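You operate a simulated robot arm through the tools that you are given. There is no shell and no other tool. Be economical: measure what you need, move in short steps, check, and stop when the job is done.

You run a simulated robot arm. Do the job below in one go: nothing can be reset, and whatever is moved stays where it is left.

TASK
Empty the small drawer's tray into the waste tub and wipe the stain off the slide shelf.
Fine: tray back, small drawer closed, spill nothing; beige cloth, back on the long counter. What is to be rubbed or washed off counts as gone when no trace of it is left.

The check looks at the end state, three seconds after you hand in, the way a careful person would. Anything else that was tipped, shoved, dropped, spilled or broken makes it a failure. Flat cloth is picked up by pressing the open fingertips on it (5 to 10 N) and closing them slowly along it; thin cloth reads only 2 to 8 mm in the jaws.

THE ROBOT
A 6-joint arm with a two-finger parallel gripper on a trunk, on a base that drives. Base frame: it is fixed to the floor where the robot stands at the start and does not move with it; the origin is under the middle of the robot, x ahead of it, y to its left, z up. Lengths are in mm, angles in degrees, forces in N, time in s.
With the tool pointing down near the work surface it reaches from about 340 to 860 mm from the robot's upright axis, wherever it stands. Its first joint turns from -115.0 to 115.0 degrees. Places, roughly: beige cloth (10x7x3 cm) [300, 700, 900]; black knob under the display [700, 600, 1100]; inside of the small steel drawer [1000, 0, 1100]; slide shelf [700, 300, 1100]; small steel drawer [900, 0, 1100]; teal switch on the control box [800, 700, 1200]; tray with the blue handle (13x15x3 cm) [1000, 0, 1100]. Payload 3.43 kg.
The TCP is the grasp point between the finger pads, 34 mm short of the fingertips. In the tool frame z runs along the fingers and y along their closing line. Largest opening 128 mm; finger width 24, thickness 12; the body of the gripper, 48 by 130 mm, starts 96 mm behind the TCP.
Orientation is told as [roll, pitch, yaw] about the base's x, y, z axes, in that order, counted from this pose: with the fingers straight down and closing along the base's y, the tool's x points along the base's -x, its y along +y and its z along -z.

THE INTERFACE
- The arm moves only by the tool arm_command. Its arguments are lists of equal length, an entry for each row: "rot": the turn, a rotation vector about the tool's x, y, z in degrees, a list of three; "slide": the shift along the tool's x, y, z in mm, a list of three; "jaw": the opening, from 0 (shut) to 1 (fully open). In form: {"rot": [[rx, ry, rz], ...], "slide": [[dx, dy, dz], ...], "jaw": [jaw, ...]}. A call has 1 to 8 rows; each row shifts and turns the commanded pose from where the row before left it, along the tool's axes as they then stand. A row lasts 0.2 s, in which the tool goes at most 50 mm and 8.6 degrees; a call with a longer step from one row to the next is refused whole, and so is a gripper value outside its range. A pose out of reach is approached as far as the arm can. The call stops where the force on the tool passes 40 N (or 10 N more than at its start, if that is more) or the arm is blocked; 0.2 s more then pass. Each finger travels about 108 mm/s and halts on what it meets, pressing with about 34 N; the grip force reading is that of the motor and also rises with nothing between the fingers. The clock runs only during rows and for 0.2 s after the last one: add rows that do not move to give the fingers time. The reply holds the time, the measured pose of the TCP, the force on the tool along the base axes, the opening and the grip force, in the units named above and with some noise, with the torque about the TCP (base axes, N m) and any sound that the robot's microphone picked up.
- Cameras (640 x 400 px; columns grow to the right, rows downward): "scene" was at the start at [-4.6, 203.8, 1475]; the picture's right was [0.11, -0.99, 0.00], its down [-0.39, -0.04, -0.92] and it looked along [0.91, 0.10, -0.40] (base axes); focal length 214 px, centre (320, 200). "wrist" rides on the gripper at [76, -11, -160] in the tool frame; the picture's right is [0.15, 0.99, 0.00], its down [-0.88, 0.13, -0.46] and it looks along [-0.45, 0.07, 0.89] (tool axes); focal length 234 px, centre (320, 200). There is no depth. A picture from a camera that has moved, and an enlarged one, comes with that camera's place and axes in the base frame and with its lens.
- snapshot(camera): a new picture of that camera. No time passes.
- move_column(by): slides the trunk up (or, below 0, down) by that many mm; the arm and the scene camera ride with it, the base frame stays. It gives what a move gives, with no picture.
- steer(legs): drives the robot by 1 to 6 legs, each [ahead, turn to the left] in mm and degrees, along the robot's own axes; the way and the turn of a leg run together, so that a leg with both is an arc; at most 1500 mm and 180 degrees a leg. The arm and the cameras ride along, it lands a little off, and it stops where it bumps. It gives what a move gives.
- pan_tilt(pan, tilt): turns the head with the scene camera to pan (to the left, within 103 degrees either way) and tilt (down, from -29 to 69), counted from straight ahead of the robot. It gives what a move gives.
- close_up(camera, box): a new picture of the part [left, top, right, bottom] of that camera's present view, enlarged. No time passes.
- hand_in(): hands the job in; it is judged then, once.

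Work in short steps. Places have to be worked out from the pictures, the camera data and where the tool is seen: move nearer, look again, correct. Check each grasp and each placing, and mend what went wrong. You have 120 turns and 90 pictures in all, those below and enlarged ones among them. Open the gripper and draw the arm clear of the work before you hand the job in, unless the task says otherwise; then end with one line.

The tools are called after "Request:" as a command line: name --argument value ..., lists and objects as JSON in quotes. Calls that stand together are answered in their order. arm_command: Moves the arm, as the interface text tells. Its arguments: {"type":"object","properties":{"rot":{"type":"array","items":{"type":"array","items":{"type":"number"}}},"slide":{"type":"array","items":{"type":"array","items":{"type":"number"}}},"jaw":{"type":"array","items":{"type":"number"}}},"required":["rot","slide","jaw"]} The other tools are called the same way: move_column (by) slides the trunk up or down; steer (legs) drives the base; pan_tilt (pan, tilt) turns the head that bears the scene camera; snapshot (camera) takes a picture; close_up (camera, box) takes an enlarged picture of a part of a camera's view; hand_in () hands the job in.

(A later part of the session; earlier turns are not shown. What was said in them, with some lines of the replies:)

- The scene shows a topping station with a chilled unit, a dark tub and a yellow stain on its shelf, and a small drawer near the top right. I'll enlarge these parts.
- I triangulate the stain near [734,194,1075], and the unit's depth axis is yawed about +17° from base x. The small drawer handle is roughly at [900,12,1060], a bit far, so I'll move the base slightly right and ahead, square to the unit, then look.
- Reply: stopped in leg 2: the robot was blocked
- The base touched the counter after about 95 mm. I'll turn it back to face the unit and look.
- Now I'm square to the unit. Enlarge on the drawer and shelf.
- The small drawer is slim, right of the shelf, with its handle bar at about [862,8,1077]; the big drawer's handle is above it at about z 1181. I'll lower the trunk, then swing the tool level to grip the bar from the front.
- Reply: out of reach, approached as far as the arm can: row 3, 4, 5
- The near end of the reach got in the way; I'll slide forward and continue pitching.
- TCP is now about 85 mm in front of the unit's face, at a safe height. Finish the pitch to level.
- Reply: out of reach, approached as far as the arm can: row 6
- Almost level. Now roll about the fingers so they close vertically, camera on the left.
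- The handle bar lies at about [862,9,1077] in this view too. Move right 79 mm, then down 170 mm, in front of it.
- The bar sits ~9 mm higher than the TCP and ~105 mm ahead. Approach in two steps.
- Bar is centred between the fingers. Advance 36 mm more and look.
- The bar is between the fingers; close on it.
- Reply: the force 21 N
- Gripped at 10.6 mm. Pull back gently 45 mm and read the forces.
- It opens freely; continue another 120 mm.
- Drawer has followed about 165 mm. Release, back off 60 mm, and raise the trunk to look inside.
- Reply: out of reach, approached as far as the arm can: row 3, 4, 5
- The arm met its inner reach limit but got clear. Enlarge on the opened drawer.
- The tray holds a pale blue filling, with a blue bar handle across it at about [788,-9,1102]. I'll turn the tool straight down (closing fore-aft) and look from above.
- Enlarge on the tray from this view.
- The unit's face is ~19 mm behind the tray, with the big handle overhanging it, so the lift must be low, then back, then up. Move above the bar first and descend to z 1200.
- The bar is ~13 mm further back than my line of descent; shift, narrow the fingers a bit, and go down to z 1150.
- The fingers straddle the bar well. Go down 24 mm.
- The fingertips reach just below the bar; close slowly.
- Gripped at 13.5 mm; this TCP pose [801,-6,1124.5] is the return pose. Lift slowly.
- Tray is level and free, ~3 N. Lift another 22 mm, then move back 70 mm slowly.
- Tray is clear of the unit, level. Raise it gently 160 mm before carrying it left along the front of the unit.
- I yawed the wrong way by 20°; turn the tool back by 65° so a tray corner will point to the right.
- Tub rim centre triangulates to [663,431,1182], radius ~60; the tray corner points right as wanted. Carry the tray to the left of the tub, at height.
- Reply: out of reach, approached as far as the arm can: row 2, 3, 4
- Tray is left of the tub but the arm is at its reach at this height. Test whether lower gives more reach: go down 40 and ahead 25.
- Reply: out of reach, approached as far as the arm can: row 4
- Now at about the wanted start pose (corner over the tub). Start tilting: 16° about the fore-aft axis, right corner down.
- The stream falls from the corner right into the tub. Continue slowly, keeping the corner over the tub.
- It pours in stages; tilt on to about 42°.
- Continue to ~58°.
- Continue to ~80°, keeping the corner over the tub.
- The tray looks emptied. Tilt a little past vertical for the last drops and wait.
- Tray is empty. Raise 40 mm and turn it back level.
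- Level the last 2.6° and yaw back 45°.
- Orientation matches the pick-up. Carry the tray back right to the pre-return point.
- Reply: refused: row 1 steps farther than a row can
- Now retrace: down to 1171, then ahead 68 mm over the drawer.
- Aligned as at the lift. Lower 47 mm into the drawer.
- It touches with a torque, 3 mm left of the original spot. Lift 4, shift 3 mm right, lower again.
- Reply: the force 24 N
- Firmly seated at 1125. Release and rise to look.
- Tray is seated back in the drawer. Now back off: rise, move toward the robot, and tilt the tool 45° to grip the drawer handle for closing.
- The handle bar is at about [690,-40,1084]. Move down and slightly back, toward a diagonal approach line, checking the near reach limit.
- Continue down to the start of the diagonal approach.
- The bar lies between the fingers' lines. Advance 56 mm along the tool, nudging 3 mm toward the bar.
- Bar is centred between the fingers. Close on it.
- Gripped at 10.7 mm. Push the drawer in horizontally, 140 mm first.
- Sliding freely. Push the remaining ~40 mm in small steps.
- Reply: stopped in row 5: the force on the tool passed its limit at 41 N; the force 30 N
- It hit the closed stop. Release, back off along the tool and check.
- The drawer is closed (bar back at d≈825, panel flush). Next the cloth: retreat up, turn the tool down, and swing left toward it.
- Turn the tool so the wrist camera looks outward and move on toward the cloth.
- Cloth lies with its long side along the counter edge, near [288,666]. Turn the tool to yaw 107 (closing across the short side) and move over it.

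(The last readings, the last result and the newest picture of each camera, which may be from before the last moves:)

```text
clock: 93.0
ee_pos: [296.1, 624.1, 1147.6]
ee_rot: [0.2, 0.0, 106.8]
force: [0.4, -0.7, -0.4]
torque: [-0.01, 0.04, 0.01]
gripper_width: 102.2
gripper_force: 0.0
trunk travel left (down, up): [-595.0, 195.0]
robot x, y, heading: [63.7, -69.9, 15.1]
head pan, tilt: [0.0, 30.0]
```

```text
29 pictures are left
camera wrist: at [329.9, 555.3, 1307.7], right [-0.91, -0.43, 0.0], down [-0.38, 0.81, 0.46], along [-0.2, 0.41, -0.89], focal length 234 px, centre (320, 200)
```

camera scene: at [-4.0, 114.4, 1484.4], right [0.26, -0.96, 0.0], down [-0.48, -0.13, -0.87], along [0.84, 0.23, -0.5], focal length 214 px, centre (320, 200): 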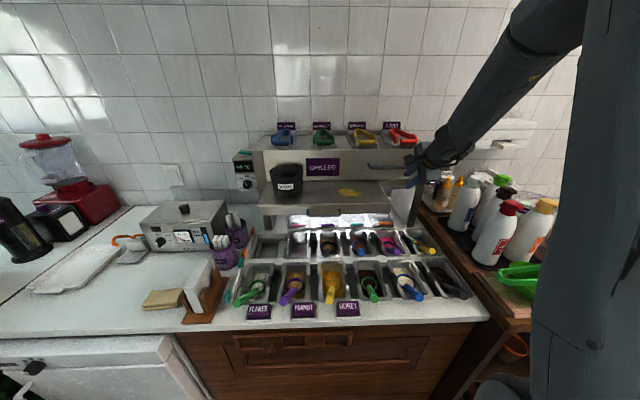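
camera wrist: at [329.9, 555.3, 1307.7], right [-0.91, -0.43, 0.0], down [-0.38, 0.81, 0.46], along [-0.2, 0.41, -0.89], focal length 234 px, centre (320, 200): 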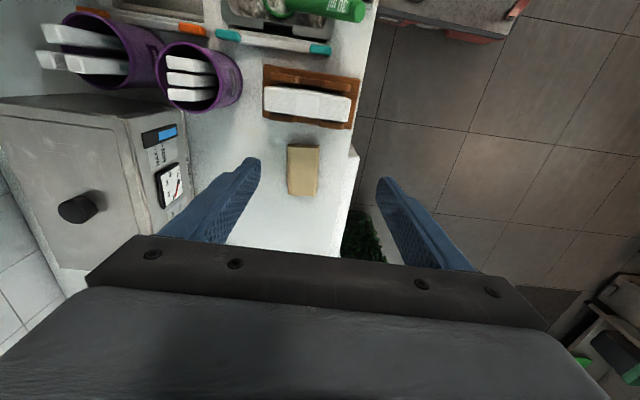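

Cloth centre now works out at about [295,700], top near 905. Move over it and down to z ~1010.

Request:
arm_command --rot '[[0, 0, 0], [0, 0, 0], [0, 0, 0], [0, 0, 0], [0, 0, 0]]' --slide '[[-37.5, -11, 0], [-37.5, -11, 0], [0, 0, 45], [0, 0, 45], [0, 0, 45]]' --jaw '[0.8, 0.8, 0.8, 0.8, 0.8]'

Request:
snapshot --camera "wrist"

```text
clock: 94.2
ee_pos: [293.8, 703.9, 1013.7]
ee_rot: [0.3, -0.1, 106.8]
force: [0.0, 0.8, 0.4]
torque: [0.06, -0.04, 0.01]
gripper_width: 102.4
gripper_force: 0.0
trunk travel left (down, up): [-595.0, 195.0]
robot x, y, heading: [60.2, -67.9, 15.5]
head pan, tilt: [0.0, 30.0]
```

```text
28 pictures are left
camera wrist: at [326.9, 633.4, 1174.0], right [-0.91, -0.43, 0.0], down [-0.38, 0.81, 0.46], along [-0.2, 0.41, -0.89], focal length 234 px, centre (320, 200)
```

wrist: 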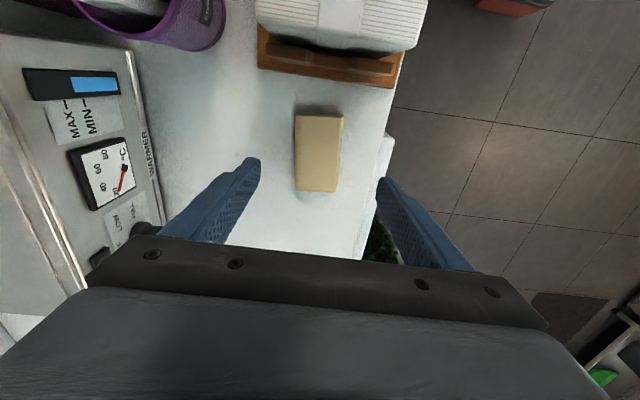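

Cloth is centred under the tool but turned ~8° more; adjust yaw and descend to tips ~894.

Request:
arm_command --rot '[[0, 0, -8], [0, 0, 0], [0, 0, 0], [0, 0, 0]]' --slide '[[1, -1, 0], [0, 0, 40], [0, 0, 30], [0, 0, 15]]' --jaw '[0.7, 0.7, 0.7, 0.7]'

Request:
snapshot --camera "wrist"

Request:
pan_tilt --pan 55 --tilt 30

Request:
snapshot --camera "scene"

```text
clock: 95.2
ee_pos: [296.4, 704.0, 926.6]
ee_rot: [0.1, -0.1, 114.8]
force: [0.2, 0.4, -0.2]
torque: [0.03, 0.01, 0.04]
gripper_width: 89.7
gripper_force: 0.1
trunk travel left (down, up): [-595.0, 195.0]
robot x, y, heading: [59.2, -70.5, 15.2]
head pan, tilt: [0.0, 30.0]
```

```text
27 pictures are left
camera wrist: at [338.0, 638.1, 1086.9], right [-0.84, -0.55, 0.0], down [-0.49, 0.75, 0.46], along [-0.25, 0.38, -0.89], focal length 234 px, centre (320, 200)
```

wrist: 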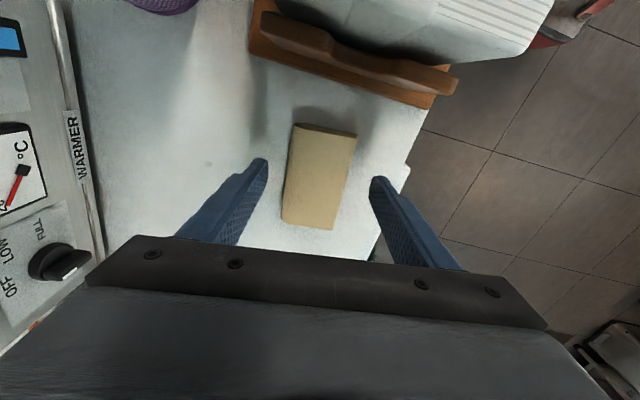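

```text
clock: 96.5
ee_pos: [295.2, 702.3, 927.2]
ee_rot: [0.3, -0.1, 114.8]
force: [0.1, -0.1, 0.4]
torque: [0.02, 0.0, -0.03]
gripper_width: 89.7
gripper_force: 0.1
trunk travel left (down, up): [-595.0, 195.0]
robot x, y, heading: [60.0, -66.2, 15.4]
head pan, tilt: [55.0, 30.0]
```

```text
26 pictures are left
camera scene: at [-20.3, 186.9, 1334.3], right [0.94, -0.34, 0.0], down [-0.17, -0.47, -0.87], along [0.29, 0.82, -0.5], focal length 214 px, centre (320, 200)
```

scene: 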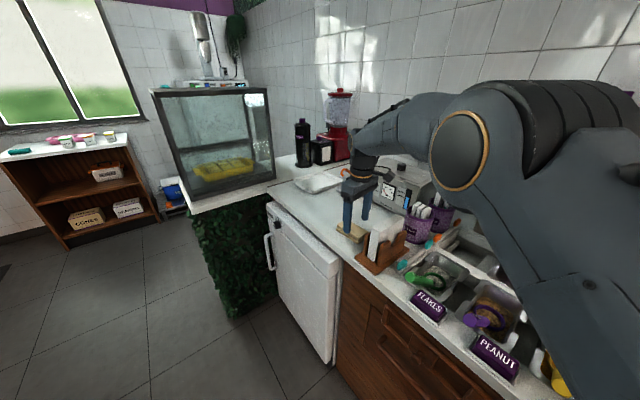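

Aligned. Check tip height from the side with an enlarged scene view.

Request:
close_up --camera "scene" --box '[310, 180, 430, 270]'

```text
4.44 times, centred on (370, 225) of scene
camera zoom: at [-20.3, 186.9, 1334.3], right [0.94, -0.34, 0.0], down [-0.17, -0.47, -0.87], along [0.29, 0.82, -0.5], focal length 953 px, centre (98, 89)
```

zoom: 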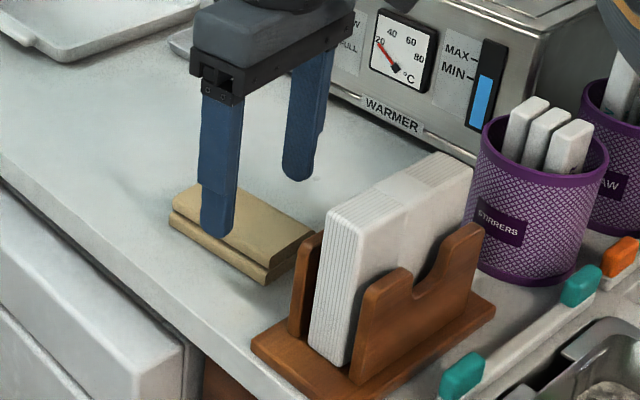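

Tips are ~20 mm above the counter (z≈872). Go down 11 mm and close slowly.

Request:
arm_command --rot '[[0, 0, 0], [0, 0, 0], [0, 0, 0], [0, 0, 0], [0, 0, 0], [0, 0, 0], [0, 0, 0], [0, 0, 0]]' --slide '[[0, 0, 11], [0, 0, 0], [0, 0, 0], [0, 0, 0], [0, 0, 0], [0, 0, 0], [0, 0, 0], [0, 0, 0]]' --jaw '[0.65, 0.55, 0.48, 0.4, 0.3, 0.2, 0.1, 0.1]'

Request:
close_up --camera "scene" --box '[310, 180, 430, 270]'

```text
clock: 98.3
ee_pos: [294.9, 701.7, 914.4]
ee_rot: [0.2, -0.1, 114.8]
force: [0.7, -0.2, -0.3]
torque: [0.01, 0.05, -0.01]
gripper_width: 12.7
gripper_force: 0.0
trunk travel left (down, up): [-595.0, 195.0]
robot x, y, heading: [60.9, -68.3, 15.1]
head pan, tilt: [55.0, 30.0]
```

```text
4.44 times, centred on (370, 225) of scene
camera zoom: at [-20.4, 186.9, 1334.3], right [0.94, -0.34, 0.0], down [-0.17, -0.47, -0.87], along [0.29, 0.82, -0.5], focal length 953 px, centre (98, 89)
```

zoom: 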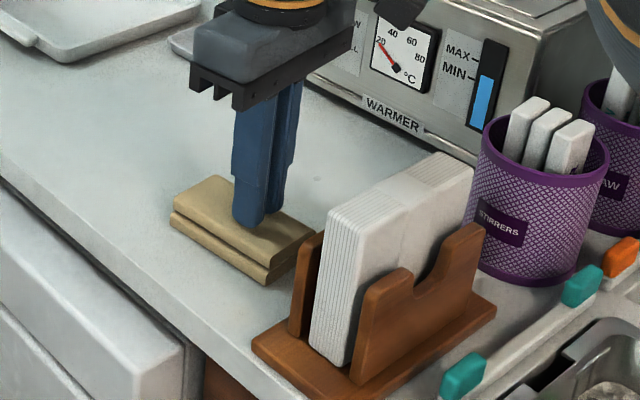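

The fingers closed just above the cloth without touching it, so the counter is lower than thought. Reopen and go down in small steps watching force.

Request:
arm_command --rot '[[0, 0, 0], [0, 0, 0], [0, 0, 0], [0, 0, 0], [0, 0, 0], [0, 0, 0], [0, 0, 0]]' --slide '[[0, 0, -10], [0, 0, 0], [0, 0, 0], [0, 0, 0], [0, 0, 12], [0, 0, 10], [0, 0, 8]]' --jaw '[0.3, 0.55, 0.72, 0.72, 0.72, 0.72, 0.72]'

Request:
close_up --camera "scene" --box '[310, 180, 430, 270]'

```text
clock: 99.9
ee_pos: [295.4, 701.6, 897.3]
ee_rot: [0.2, 0.0, 114.9]
force: [0.5, -0.1, 0.5]
torque: [0.03, -0.02, 0.0]
gripper_width: 92.1
gripper_force: 0.0
trunk travel left (down, up): [-595.0, 195.0]
robot x, y, heading: [57.1, -69.1, 15.4]
head pan, tilt: [55.0, 30.0]
```

```text
4.44 times, centred on (370, 225) of scene
camera zoom: at [-20.4, 186.8, 1334.4], right [0.94, -0.34, 0.0], down [-0.17, -0.47, -0.87], along [0.29, 0.82, -0.5], focal length 953 px, centre (98, 89)
```

zoom: 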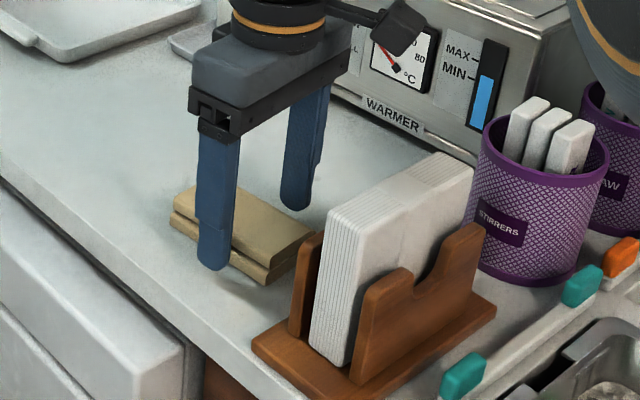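

Tips are now just above the counter, straddling the cloth. Close slowly.

Request:
arm_command --rot '[[0, 0, 0], [0, 0, 0], [0, 0, 0], [0, 0, 0], [0, 0, 0], [0, 0, 0], [0, 0, 0]]' --slide '[[0, 0, 0], [0, 0, 0], [0, 0, 0], [0, 0, 0], [0, 0, 0], [0, 0, 0], [0, 0, 0]]' --jaw '[0.64, 0.57, 0.5, 0.42, 0.35, 0.28, 0.28]'

```text
clock: 101.5
ee_pos: [295.7, 701.6, 897.3]
ee_rot: [0.1, -0.1, 114.8]
force: [1.0, -0.9, -0.3]
torque: [0.03, -0.04, -0.04]
gripper_width: 61.7
gripper_force: 33.7
trunk travel left (down, up): [-595.0, 195.0]
robot x, y, heading: [60.0, -66.5, 15.1]
head pan, tilt: [55.0, 30.0]
```

Gripped at 61.7 mm. Lift 80 mm and check.

Request:
arm_command --rot '[[0, 0, 0], [0, 0, 0], [0, 0, 0], [0, 0, 0]]' --slide '[[0, 0, -5], [0, 0, -20], [0, 0, -30], [0, 0, -30]]' --jaw '[0.2, 0.2, 0.2, 0.2]'

Request:
close_up --camera "scene" --box '[310, 150, 430, 270]'

```text
clock: 102.5
ee_pos: [294.3, 704.0, 981.2]
ee_rot: [0.2, 0.0, 114.8]
force: [0.1, -0.1, -1.4]
torque: [-0.05, -0.01, 0.01]
gripper_width: 61.5
gripper_force: 33.8
trunk travel left (down, up): [-595.0, 195.0]
robot x, y, heading: [58.6, -67.8, 15.2]
head pan, tilt: [55.0, 30.0]
```

```text
3.33 times, centred on (370, 210) of scene
camera zoom: at [-20.3, 187.1, 1334.3], right [0.94, -0.34, 0.0], down [-0.17, -0.47, -0.87], along [0.29, 0.82, -0.5], focal length 715 px, centre (153, 167)
```

zoom: 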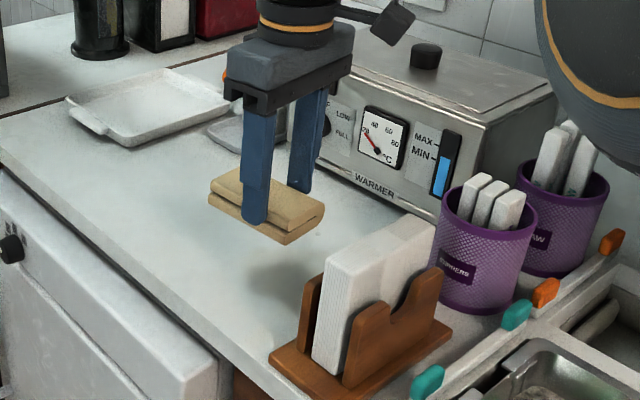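

The cloth is held securely, its underside a little below the fingertips. Raise the trunk 150 mm, then retract and rise.

Request:
move_column --by 150

Request:
arm_command --rot '[[0, 0, 0], [0, 0, 0], [0, 0, 0], [0, 0, 0], [0, 0, 0], [0, 0, 0]]' --slide '[[32.3, 23, -25], [32.3, 23, -25], [32.3, 23, -25], [32.3, 23, -25], [32.3, 23, -25], [32.3, 23, -25]]' --jaw '[0.2, 0.2, 0.2, 0.2, 0.2, 0.2]'

Request:
arm_command --rot '[[0, 0, 8.2], [0, 0, 8.2], [0, 0, 8.2], [0, 0, 8.2], [0, 0, 8.2], [0, 0, 8.2], [0, 0, 8.2], [0, 0, 8.2]]' --slide '[[0, 0, 0], [0, 0, 0], [0, 0, 0], [0, 0, 0], [0, 0, 0], [0, 0, 0], [0, 0, 0], [0, 0, 0]]' --jaw '[0.2, 0.2, 0.2, 0.2, 0.2, 0.2, 0.2, 0.2]'

Request:
arm_command --rot '[[0, 0, 8.2], [0, 0, 8.2], [0, 0, 8.2], [0, 0, 7.6]]' --slide '[[0, 0, 0], [0, 0, 0], [0, 0, 0], [0, 0, 0]]' --jaw '[0.2, 0.2, 0.2, 0.2]'

```text
clock: 104.2
ee_pos: [293.9, 701.9, 1131.4]
ee_rot: [0.2, 0.1, 114.9]
force: [-0.4, -0.5, -0.7]
torque: [-0.03, 0.01, -0.04]
gripper_width: 60.8
gripper_force: 34.3
trunk travel left (down, up): [-745.0, 45.0]
robot x, y, heading: [56.6, -72.1, 15.3]
head pan, tilt: [55.0, 30.0]
```

```text
clock: 105.6
ee_pos: [249.5, 469.4, 1280.8]
ee_rot: [0.2, 0.0, 114.9]
force: [0.0, 0.2, -0.7]
torque: [-0.06, 0.0, -0.01]
gripper_width: 61.2
gripper_force: 33.8
trunk travel left (down, up): [-745.0, 45.0]
robot x, y, heading: [58.5, -67.6, 15.5]
head pan, tilt: [55.0, 30.0]
```

```text
clock: 107.4
ee_pos: [248.9, 468.2, 1281.7]
ee_rot: [0.0, 0.1, 49.0]
force: [0.2, -1.3, -0.8]
torque: [-0.03, -0.02, -0.01]
gripper_width: 60.8
gripper_force: 34.1
trunk travel left (down, up): [-745.0, 45.0]
robot x, y, heading: [59.0, -70.4, 15.4]
head pan, tilt: [55.0, 30.0]
```

```text
clock: 108.4
ee_pos: [250.8, 467.2, 1282.4]
ee_rot: [0.1, 0.2, 16.8]
force: [0.6, 0.8, -0.4]
torque: [-0.01, 0.01, -0.01]
gripper_width: 60.9
gripper_force: 34.0
trunk travel left (down, up): [-745.0, 45.0]
robot x, y, heading: [58.6, -70.8, 15.4]
head pan, tilt: [55.0, 30.0]
```

Oriented for wiping (cloth's long side fore-aft). Move right and ahead toward the stain.

Request:
arm_command --rot '[[0, 0, 0], [0, 0, 0], [0, 0, 0], [0, 0, 0], [0, 0, 0], [0, 0, 0], [0, 0, 0], [0, 0, 0]]' --slide '[[-20, -45, 0], [-20, -45, 0], [-20, -45, 0], [-20, -45, 0], [-20, -45, 0], [-20, -45, 0], [-20, -45, 0], [-20, -45, 0]]' --jaw '[0.2, 0.2, 0.2, 0.2, 0.2, 0.2, 0.2, 0.2]'

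Request:
arm_command --rot '[[0, 0, 0], [0, 0, 0], [0, 0, 0], [0, 0, 0], [0, 0, 0], [0, 0, 0]]' --slide '[[-40, -20, 0], [-40, -20, 0], [-45, 0, 0], [-45, 0, 10], [-30, 0, 30], [0, 0, 40]]' --jaw '[0.2, 0.2, 0.2, 0.2, 0.2, 0.2]'

Request:
pan_tilt --pan 0 --tilt 30

Request:
snapshot --camera "wrist"

Request:
close_up --camera "scene" --box '[260, 120, 420, 220]'

```text
clock: 110.2
ee_pos: [514.4, 171.1, 1282.2]
ee_rot: [0.0, 0.2, 17.0]
force: [-0.7, 0.5, -0.7]
torque: [-0.01, -0.02, 0.04]
gripper_width: 60.9
gripper_force: 34.0
trunk travel left (down, up): [-745.0, 45.0]
robot x, y, heading: [59.2, -70.3, 15.2]
head pan, tilt: [55.0, 30.0]
```

```text
clock: 111.6
ee_pos: [714.6, 188.5, 1199.2]
ee_rot: [0.0, 0.2, 17.0]
force: [-0.1, 0.4, -1.1]
torque: [0.01, 0.02, 0.0]
gripper_width: 60.9
gripper_force: 34.2
trunk travel left (down, up): [-745.0, 45.0]
robot x, y, heading: [58.4, -71.1, 15.4]
head pan, tilt: [55.0, 30.0]
```

```text
clock: 112.8
ee_pos: [714.6, 188.2, 1200.7]
ee_rot: [0.0, 0.2, 17.0]
force: [0.0, -0.9, -0.3]
torque: [-0.01, 0.0, 0.02]
gripper_width: 60.9
gripper_force: 33.9
trunk travel left (down, up): [-745.0, 45.0]
robot x, y, heading: [57.0, -69.7, 15.6]
head pan, tilt: [0.0, 30.0]
```

```text
21 pictures are left
camera wrist: at [645.8, 155.1, 1360.5], right [-0.43, 0.9, 0.0], down [0.81, 0.38, 0.45], along [0.41, 0.2, -0.89], focal length 234 px, centre (320, 200)
```

wrist: 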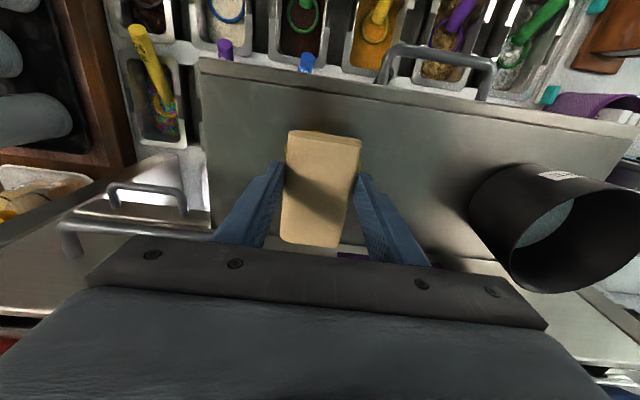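

```text
4.00 times, centred on (340, 170) of scene
camera zoom: at [-3.8, 114.5, 1484.4], right [0.27, -0.96, 0.0], down [-0.48, -0.13, -0.87], along [0.83, 0.23, -0.5], focal length 858 px, centre (240, 320)
```

zoom: 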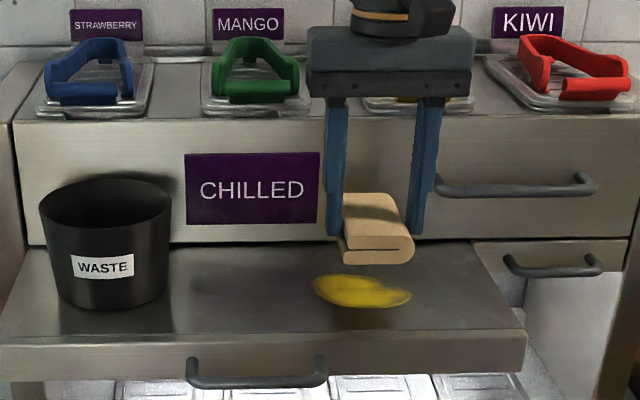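

From both views the shelf top is at z≈1100 and the stain spans d 711–777, l −70…+24, right under the cloth. Descend in small steps until contact.

Request:
arm_command --rot '[[0, 0, 0], [0, 0, 0], [0, 0, 0], [0, 0, 0]]' --slide '[[-5, 2, 30], [0, 0, 18], [0, 0, 5], [0, 0, 4]]' --jaw '[0.2, 0.2, 0.2, 0.2]'

```text
clock: 113.8
ee_pos: [719.9, 191.7, 1151.9]
ee_rot: [0.1, -0.6, 16.9]
force: [2.3, 1.5, 9.0]
torque: [-0.09, 0.24, 0.0]
gripper_width: 60.4
gripper_force: 33.8
trunk travel left (down, up): [-745.0, 45.0]
robot x, y, heading: [56.4, -67.4, 15.4]
head pan, tilt: [0.0, 30.0]
stopped in row 4: the force on the tool passed its limit at 44 N (the readings are from after the stop); the commanded pose is now the measured one
```

Contact with ~9 N. Rub: strokes left and right across the stain.

Request:
arm_command --rot '[[0, 0, 0], [0, 0, 0], [0, 0, 0], [0, 0, 0], [0, 0, 0], [0, 0, 0], [0, 0, 0], [0, 0, 0]]' --slide '[[0, 20, 0], [0, 20, 0], [0, 20, 0], [0, -20, 0], [0, -20, 0], [0, -20, 0], [0, -20, 0], [0, -20, 0]]' --jaw '[0.2, 0.2, 0.2, 0.2, 0.2, 0.2, 0.2, 0.2]'

Request:
close_up --camera "scene" --box '[260, 120, 420, 220]'

```text
clock: 115.6
ee_pos: [729.2, 153.1, 1150.4]
ee_rot: [0.0, -0.6, 17.0]
force: [-3.3, 10.7, 36.9]
torque: [0.73, 0.23, 0.03]
gripper_width: 61.1
gripper_force: 33.5
trunk travel left (down, up): [-745.0, 45.0]
robot x, y, heading: [59.5, -70.7, 15.3]
head pan, tilt: [0.0, 30.0]
```

```text
4.00 times, centred on (340, 170) of scene
camera zoom: at [-5.6, 114.9, 1484.3], right [0.26, -0.96, 0.0], down [-0.48, -0.13, -0.87], along [0.84, 0.23, -0.5], focal length 858 px, centre (240, 320)
```

zoom: 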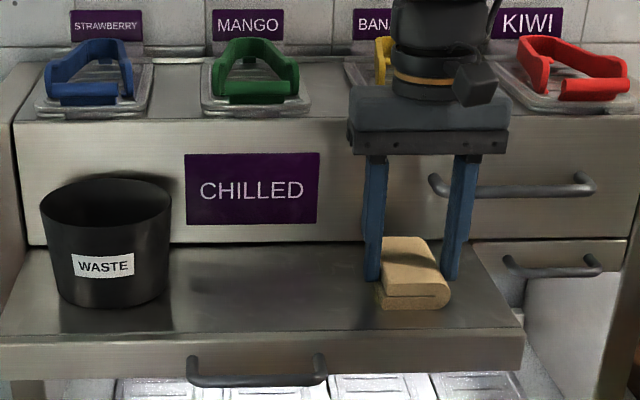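

The left part is already clean; force rose to 37 N, so ease 1.5 mm up and continue a bit further right, then back left.

Request:
arm_command --rot '[[0, 0, 0], [0, 0, 0], [0, 0, 0], [0, 0, 0], [0, 0, 0], [0, 0, 0], [0, 0, 0], [0, 0, 0]]' --slide '[[0, 0, -1.5], [0, -15, 0], [0, -15, 0], [0, 20, 0], [0, 20, 0], [0, 20, 0], [0, 20, 0], [0, 20, 0]]' --jaw '[0.2, 0.2, 0.2, 0.2, 0.2, 0.2, 0.2, 0.2]'

Request:
close_up --camera "scene" --box '[260, 120, 420, 220]'

```text
clock: 117.4
ee_pos: [712.0, 220.1, 1150.4]
ee_rot: [0.1, -0.2, 16.9]
force: [-0.4, -0.5, -1.4]
torque: [0.01, 0.0, 0.0]
gripper_width: 60.7
gripper_force: 34.1
trunk travel left (down, up): [-745.0, 45.0]
robot x, y, heading: [58.3, -72.4, 15.2]
head pan, tilt: [0.0, 30.0]
```

```text
4.00 times, centred on (340, 170) of scene
camera zoom: at [-3.8, 114.2, 1484.4], right [0.26, -0.96, 0.0], down [-0.48, -0.13, -0.87], along [0.84, 0.23, -0.5], focal length 858 px, centre (240, 320)
```

zoom: 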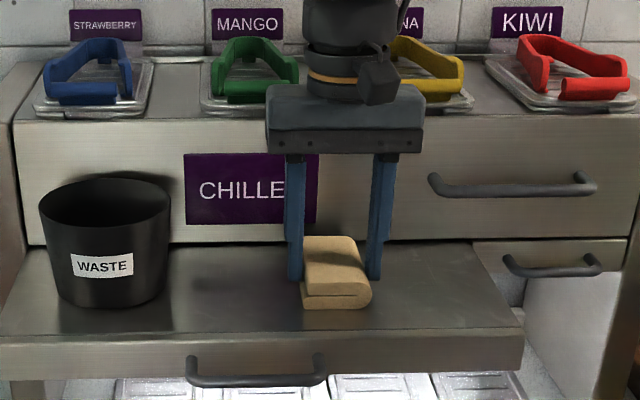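

No yellow is visible. One more firm pass, shifted a little back then forward, to be sure.

Request:
arm_command --rot '[[0, 0, 0], [0, 0, 0], [0, 0, 0], [0, 0, 0], [0, 0, 0], [0, 0, 0], [0, 0, 0], [0, 0, 0]]' --slide '[[0, 0, 2], [-12, 0, 0], [0, -22, 0], [0, -22, 0], [0, -22, 0], [0, -22, 0], [0, -10, 0], [12, 0, 0]]' --jaw '[0.2, 0.2, 0.2, 0.2, 0.2, 0.2, 0.2, 0.2]'

Request:
arm_command --rot '[[0, 0, 0], [0, 0, 0], [0, 0, 0], [0, 0, 0], [0, 0, 0], [0, 0, 0], [0, 0, 0]]' --slide '[[10, 0, 0], [0, 22, 0], [0, 22, 0], [0, 22, 0], [0, 22, 0], [0, 15, 0], [0, 0, 0]]' --jaw '[0.2, 0.2, 0.2, 0.2, 0.2, 0.2, 0.2]'

```text
clock: 119.2
ee_pos: [736.9, 127.9, 1150.3]
ee_rot: [0.0, -0.5, 17.0]
force: [-3.4, 8.6, 27.2]
torque: [0.42, -0.15, 0.21]
gripper_width: 60.9
gripper_force: 34.5
trunk travel left (down, up): [-745.0, 45.0]
robot x, y, heading: [56.2, -72.1, 15.4]
head pan, tilt: [0.0, 30.0]
```

```text
clock: 120.8
ee_pos: [698.5, 223.5, 1148.9]
ee_rot: [0.1, -0.4, 17.0]
force: [3.7, -10.7, 30.9]
torque: [-0.54, -0.23, -0.17]
gripper_width: 61.0
gripper_force: 34.4
trunk travel left (down, up): [-745.0, 45.0]
robot x, y, heading: [56.9, -71.1, 15.2]
head pan, tilt: [0.0, 30.0]
```

Lift off 130 mm, back toward the robot, and inspect the shelf.

Request:
arm_command --rot '[[0, 0, 0], [0, 0, 0], [0, 0, 0], [0, 0, 0], [0, 0, 0], [0, 0, 0], [0, 0, 0]]' --slide '[[0, 0, -15], [0, 0, -40], [0, 0, -40], [0, 0, -35], [40, 0, 0], [45, 0, 0], [45, 0, 0]]' --jaw '[0.2, 0.2, 0.2, 0.2, 0.2, 0.2, 0.2]'

Request:
close_up --camera "scene" --box '[300, 150, 400, 220]'

Request:
close_up --camera "wrist" --box '[160, 60, 440, 260]'

```text
clock: 122.4
ee_pos: [576.3, 186.5, 1277.1]
ee_rot: [0.0, -0.3, 16.9]
force: [-0.2, 0.1, -1.2]
torque: [0.03, 0.07, -0.01]
gripper_width: 60.9
gripper_force: 33.8
trunk travel left (down, up): [-745.0, 45.0]
robot x, y, heading: [57.9, -67.5, 15.3]
head pan, tilt: [0.0, 30.0]
```

```text
5.71 times, centred on (350, 185) of scene
camera zoom: at [-3.2, 114.6, 1484.4], right [0.26, -0.96, 0.0], down [-0.48, -0.13, -0.87], along [0.84, 0.23, -0.5], focal length 1226 px, centre (149, 286)
```

zoom: 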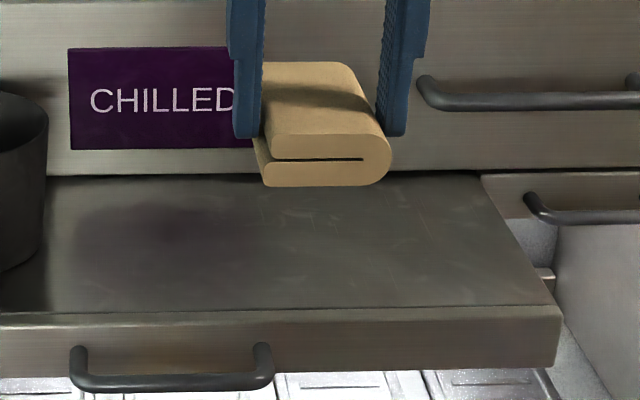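

```text
2.00 times, centred on (300, 160) of wrist
camera zoom: at [505.4, 152.0, 1436.1], right [-0.43, 0.9, 0.0], down [0.8, 0.38, 0.46], along [0.42, 0.2, -0.89], focal length 468 px, centre (360, 280)
```

zoom: 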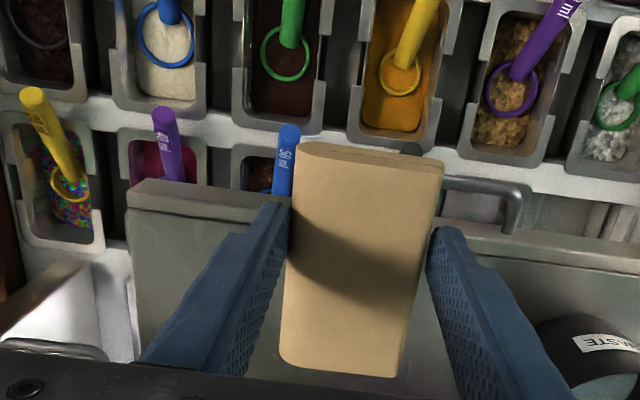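

The stain is gone (the dark patch is the label's reflection, there from the start). Carry the cloth back the same way.

Request:
arm_command --rot '[[0, 0, 0], [0, 0, 0], [0, 0, 0], [0, 0, 0], [0, 0, 0], [0, 0, 0], [0, 0, 0], [0, 0, 0]]' --slide '[[25.6, 40.3, 0], [25.6, 40.3, 0], [25.6, 40.3, 0], [25.6, 40.3, 0], [25.6, 40.3, 0], [25.6, 40.3, 0], [25.6, 40.3, 0], [25.6, 40.3, 0]]' --jaw '[0.2, 0.2, 0.2, 0.2, 0.2, 0.2, 0.2, 0.2]'

Request:
arm_command --rot '[[0, 0, 0], [0, 0, -8.5], [0, 0, -8.5], [0, 0, -8.5], [0, 0, -8.5], [0, 0, -8.5], [0, 0, -8.5], [0, 0, -8.5]]' --slide '[[25.6, 40.3, 0], [0, 0, 0], [0, 0, 0], [0, 0, 0], [0, 0, 0], [0, 0, 0], [0, 0, 0], [0, 0, 0]]' --jaw '[0.2, 0.2, 0.2, 0.2, 0.2, 0.2, 0.2, 0.2]'

Request:
arm_command --rot '[[0, 0, -8.5], [0, 0, -8.5], [0, 0, -8.5], [0, 0, -8.5], [0, 0, -4.4]]' --slide '[[0, 0, 0], [0, 0, 0], [0, 0, 0], [0, 0, 0], [0, 0, 0]]' --jaw '[0.2, 0.2, 0.2, 0.2, 0.2]'

```text
clock: 124.2
ee_pos: [279.6, 433.2, 1276.0]
ee_rot: [0.1, -0.2, 16.9]
force: [-0.2, -0.2, -0.5]
torque: [0.03, 0.04, 0.01]
gripper_width: 60.9
gripper_force: 34.1
trunk travel left (down, up): [-745.0, 45.0]
robot x, y, heading: [61.5, -69.4, 15.5]
head pan, tilt: [0.0, 30.0]
```

```text
clock: 126.0
ee_pos: [248.0, 464.9, 1276.5]
ee_rot: [-0.3, -0.2, 76.5]
force: [1.0, 0.0, -0.9]
torque: [-0.02, 0.01, 0.02]
gripper_width: 60.5
gripper_force: 33.7
trunk travel left (down, up): [-745.0, 45.0]
robot x, y, heading: [58.6, -68.1, 15.4]
head pan, tilt: [0.0, 30.0]
```

```text
clock: 127.2
ee_pos: [248.6, 464.4, 1278.2]
ee_rot: [-0.4, 0.0, 114.9]
force: [-0.9, -1.4, 1.1]
torque: [-0.02, 0.01, 0.01]
gripper_width: 60.7
gripper_force: 34.1
trunk travel left (down, up): [-745.0, 45.0]
robot x, y, heading: [60.9, -70.3, 15.3]
head pan, tilt: [0.0, 30.0]
```

Now out over the counter spot again, then lower the trunk 150 mm.

Request:
arm_command --rot '[[0, 0, 0], [0, 0, 0], [0, 0, 0], [0, 0, 0], [0, 0, 0], [0, 0, 0]]' --slide '[[-32.7, -23.6, 24.5], [-32.7, -23.6, 24.5], [-32.7, -23.6, 24.5], [-32.7, -23.6, 24.5], [-32.7, -23.6, 24.5], [-32.7, -23.6, 24.5]]' --jaw '[0.2, 0.2, 0.2, 0.2, 0.2, 0.2]'

Request:
move_column --by -150

Request:
arm_command --rot '[[0, 0, 0], [0, 0, 0], [0, 0, 0], [0, 0, 0], [0, 0, 0]]' --slide '[[0, 0, 30], [0, 0, 25], [0, 0, 12], [0, 0, 7], [0, 0, 3]]' --jaw '[0.2, 0.2, 0.2, 0.2, 0.2]'

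Request:
pan_tilt --pan 55 --tilt 30

Request:
close_up --camera "scene" --box '[310, 180, 430, 270]'

```text
clock: 128.6
ee_pos: [293.9, 701.8, 1130.7]
ee_rot: [-0.4, 0.0, 114.8]
force: [-0.9, -0.2, -0.4]
torque: [0.05, -0.01, 0.0]
gripper_width: 60.7
gripper_force: 33.5
trunk travel left (down, up): [-745.0, 45.0]
robot x, y, heading: [60.0, -68.7, 15.4]
head pan, tilt: [0.0, 30.0]
```

```text
clock: 130.4
ee_pos: [294.8, 701.6, 982.0]
ee_rot: [-0.4, 0.0, 114.8]
force: [0.8, -0.1, -0.4]
torque: [-0.01, -0.02, 0.0]
gripper_width: 60.7
gripper_force: 34.1
trunk travel left (down, up): [-595.0, 195.0]
robot x, y, heading: [63.0, -71.6, 15.1]
head pan, tilt: [0.0, 30.0]
```

```text
clock: 131.6
ee_pos: [295.7, 702.9, 903.3]
ee_rot: [-0.3, -0.1, 114.8]
force: [0.5, -0.5, -0.9]
torque: [-0.02, -0.01, 0.01]
gripper_width: 61.0
gripper_force: 33.9
trunk travel left (down, up): [-595.0, 195.0]
robot x, y, heading: [61.3, -68.8, 15.3]
head pan, tilt: [0.0, 30.0]
```

```text
clock: 132.8
ee_pos: [296.5, 701.9, 903.4]
ee_rot: [-0.4, 0.0, 114.8]
force: [0.7, 0.7, -0.1]
torque: [0.02, 0.01, -0.02]
gripper_width: 60.6
gripper_force: 33.8
trunk travel left (down, up): [-595.0, 195.0]
robot x, y, heading: [57.4, -69.5, 15.2]
head pan, tilt: [55.0, 30.0]
```

```text
4.44 times, centred on (370, 225) of scene
camera zoom: at [-20.3, 186.9, 1334.3], right [0.94, -0.34, 0.0], down [-0.17, -0.47, -0.87], along [0.29, 0.81, -0.5], focal length 953 px, centre (98, 89)
```

zoom: 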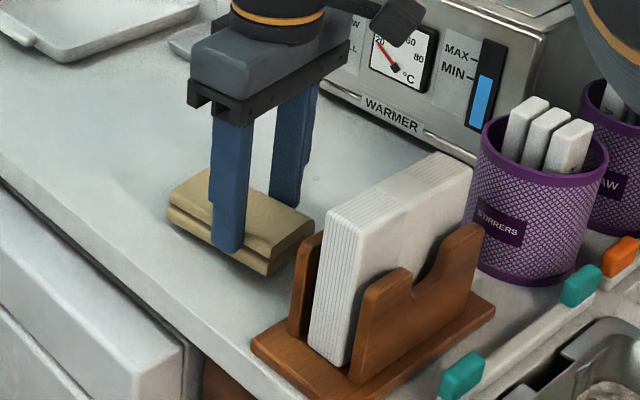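

Hovering just above the original spot. Lower ~6 mm and release.

Request:
arm_command --rot '[[0, 0, 0], [0, 0, 0], [0, 0, 0]]' --slide '[[0, 0, 3], [0, 0, 2.5], [0, 0, 0]]' --jaw '[0.2, 0.2, 0.2]'

Request:
arm_command --rot '[[0, 0, 0], [0, 0, 0], [0, 0, 0], [0, 0, 0], [0, 0, 0], [0, 0, 0], [0, 0, 0], [0, 0, 0]]' --slide '[[0, 0, 0], [0, 0, 0], [0, 0, 0], [0, 0, 0], [0, 0, -15], [0, 0, -35], [0, 0, -45], [0, 0, -45]]' --jaw '[0.52, 0.6, 0.68, 0.72, 0.72, 0.72, 0.72, 0.72]'

Request:
close_up --camera "scene" --box '[310, 150, 430, 270]'

```text
clock: 133.6
ee_pos: [296.3, 702.6, 898.5]
ee_rot: [-0.4, 0.0, 114.7]
force: [-0.8, 0.8, -1.3]
torque: [-0.01, 0.01, 0.0]
gripper_width: 60.7
gripper_force: 33.9
trunk travel left (down, up): [-595.0, 195.0]
robot x, y, heading: [62.8, -67.3, 15.5]
head pan, tilt: [55.0, 30.0]
```

```text
clock: 135.4
ee_pos: [296.0, 704.6, 1036.5]
ee_rot: [-0.3, 0.0, 114.8]
force: [0.9, 0.9, -0.7]
torque: [-0.01, 0.02, 0.03]
gripper_width: 92.1
gripper_force: 0.1
trunk travel left (down, up): [-595.0, 195.0]
robot x, y, heading: [58.4, -70.2, 15.4]
head pan, tilt: [55.0, 30.0]
```

```text
3.33 times, centred on (370, 210) of scene
camera zoom: at [-20.2, 187.2, 1334.3], right [0.94, -0.34, 0.0], down [-0.17, -0.47, -0.87], along [0.29, 0.82, -0.5], focal length 715 px, centre (153, 167)
```

zoom: 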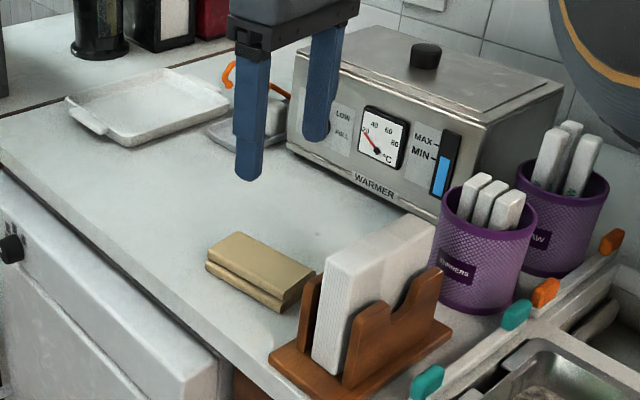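

The cloth is back on the long counter where it was. Raise and retract the arm, then take a last look at the unit.

Request:
move_column --by 150

Request:
arm_command --rot '[[0, 0, 0], [0, 0, 0], [0, 0, 0], [0, 0, 0], [0, 0, 0], [0, 0, 0]]' --slide '[[32.3, 23, -25], [32.3, 23, -25], [32.3, 23, -25], [32.3, 23, -25], [32.3, 23, -25], [32.3, 23, -25]]' --jaw '[0.9, 0.9, 0.9, 0.9, 0.9, 0.9]'

Request:
pan_tilt --pan 0 --tilt 30

Request:
close_up --camera "scene" --box '[300, 130, 460, 230]'

Request:
close_up --camera "scene" --box '[200, 110, 520, 310]'

```text
clock: 137.2
ee_pos: [294.5, 702.9, 1188.6]
ee_rot: [-0.3, 0.0, 114.8]
force: [-0.1, 0.0, 0.2]
torque: [0.0, -0.01, -0.02]
gripper_width: 92.3
gripper_force: 0.1
trunk travel left (down, up): [-745.0, 45.0]
robot x, y, heading: [61.0, -70.4, 15.3]
head pan, tilt: [55.0, 30.0]
```

```text
clock: 138.6
ee_pos: [247.5, 466.1, 1340.0]
ee_rot: [-0.3, 0.0, 114.8]
force: [-1.2, 0.7, 0.1]
torque: [-0.06, 0.01, 0.01]
gripper_width: 115.0
gripper_force: 0.0
trunk travel left (down, up): [-745.0, 45.0]
robot x, y, heading: [57.3, -70.6, 15.2]
head pan, tilt: [55.0, 30.0]
```

```text
clock: 139.8
ee_pos: [247.4, 466.4, 1339.2]
ee_rot: [-0.3, 0.1, 114.8]
force: [-0.2, -0.2, 0.1]
torque: [0.0, 0.01, -0.02]
gripper_width: 115.0
gripper_force: 0.1
trunk travel left (down, up): [-745.0, 45.0]
robot x, y, heading: [58.9, -66.7, 15.2]
head pan, tilt: [0.0, 30.0]
```

```text
4.00 times, centred on (380, 180) of scene
camera zoom: at [-3.9, 114.6, 1484.4], right [0.26, -0.96, 0.0], down [-0.48, -0.13, -0.87], along [0.84, 0.23, -0.5], focal length 858 px, centre (80, 280)
```

zoom: 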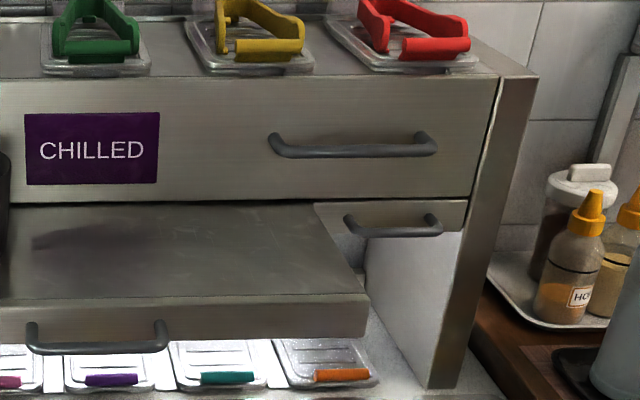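

```text
2.00 times, centred on (360, 210) of scene
camera zoom: at [-3.9, 114.6, 1484.4], right [0.26, -0.96, 0.0], down [-0.48, -0.13, -0.87], along [0.84, 0.23, -0.5], focal length 429 px, centre (240, 180)
```

zoom: 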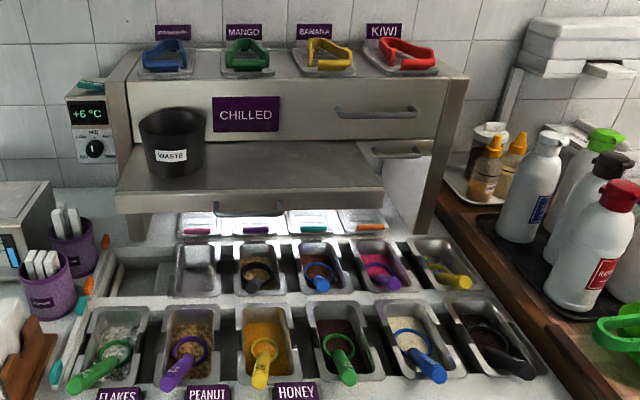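

Drawer flush, tub upright, nothing disturbed. One tight look at the wiped area to be sure.

Request:
close_up --camera "scene" --box '[295, 175, 395, 215]'

Request:
close_up --camera "scene" --box '[380, 165, 430, 205]'

```text
6.40 times, centred on (345, 195) of scene
camera zoom: at [-3.9, 114.6, 1484.4], right [0.26, -0.96, 0.0], down [-0.48, -0.13, -0.87], along [0.84, 0.23, -0.5], focal length 1373 px, centre (160, 232)
```

zoom: 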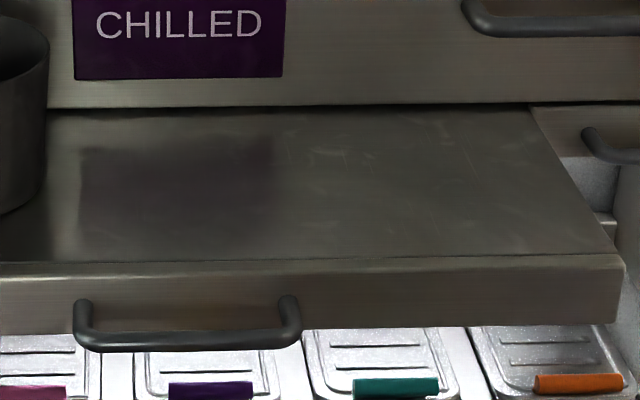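

```text
10.00 times, centred on (405, 185) of scene
camera zoom: at [-3.9, 114.6, 1484.4], right [0.26, -0.96, 0.0], down [-0.48, -0.13, -0.87], along [0.84, 0.23, -0.5], focal length 2145 px, centre (-530, 350)
```

zoom: 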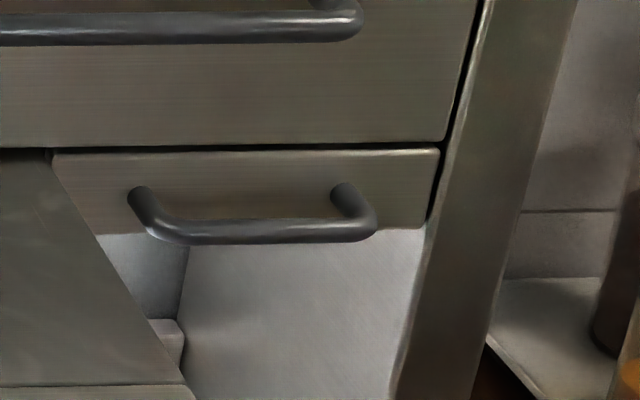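

The shelf is clean and the drawer is flush and closed. The gripper is open and the arm clear, so I hand in.

Request:
hand_in

```text
The job is handed in.
```

The small drawer's tray is emptied into the waste tub and back in its closed drawer, the stain is wiped off the slide shelf with no trace left in the last picture, the beige cloth is back where it lay on the long counter, and I saw no spills.
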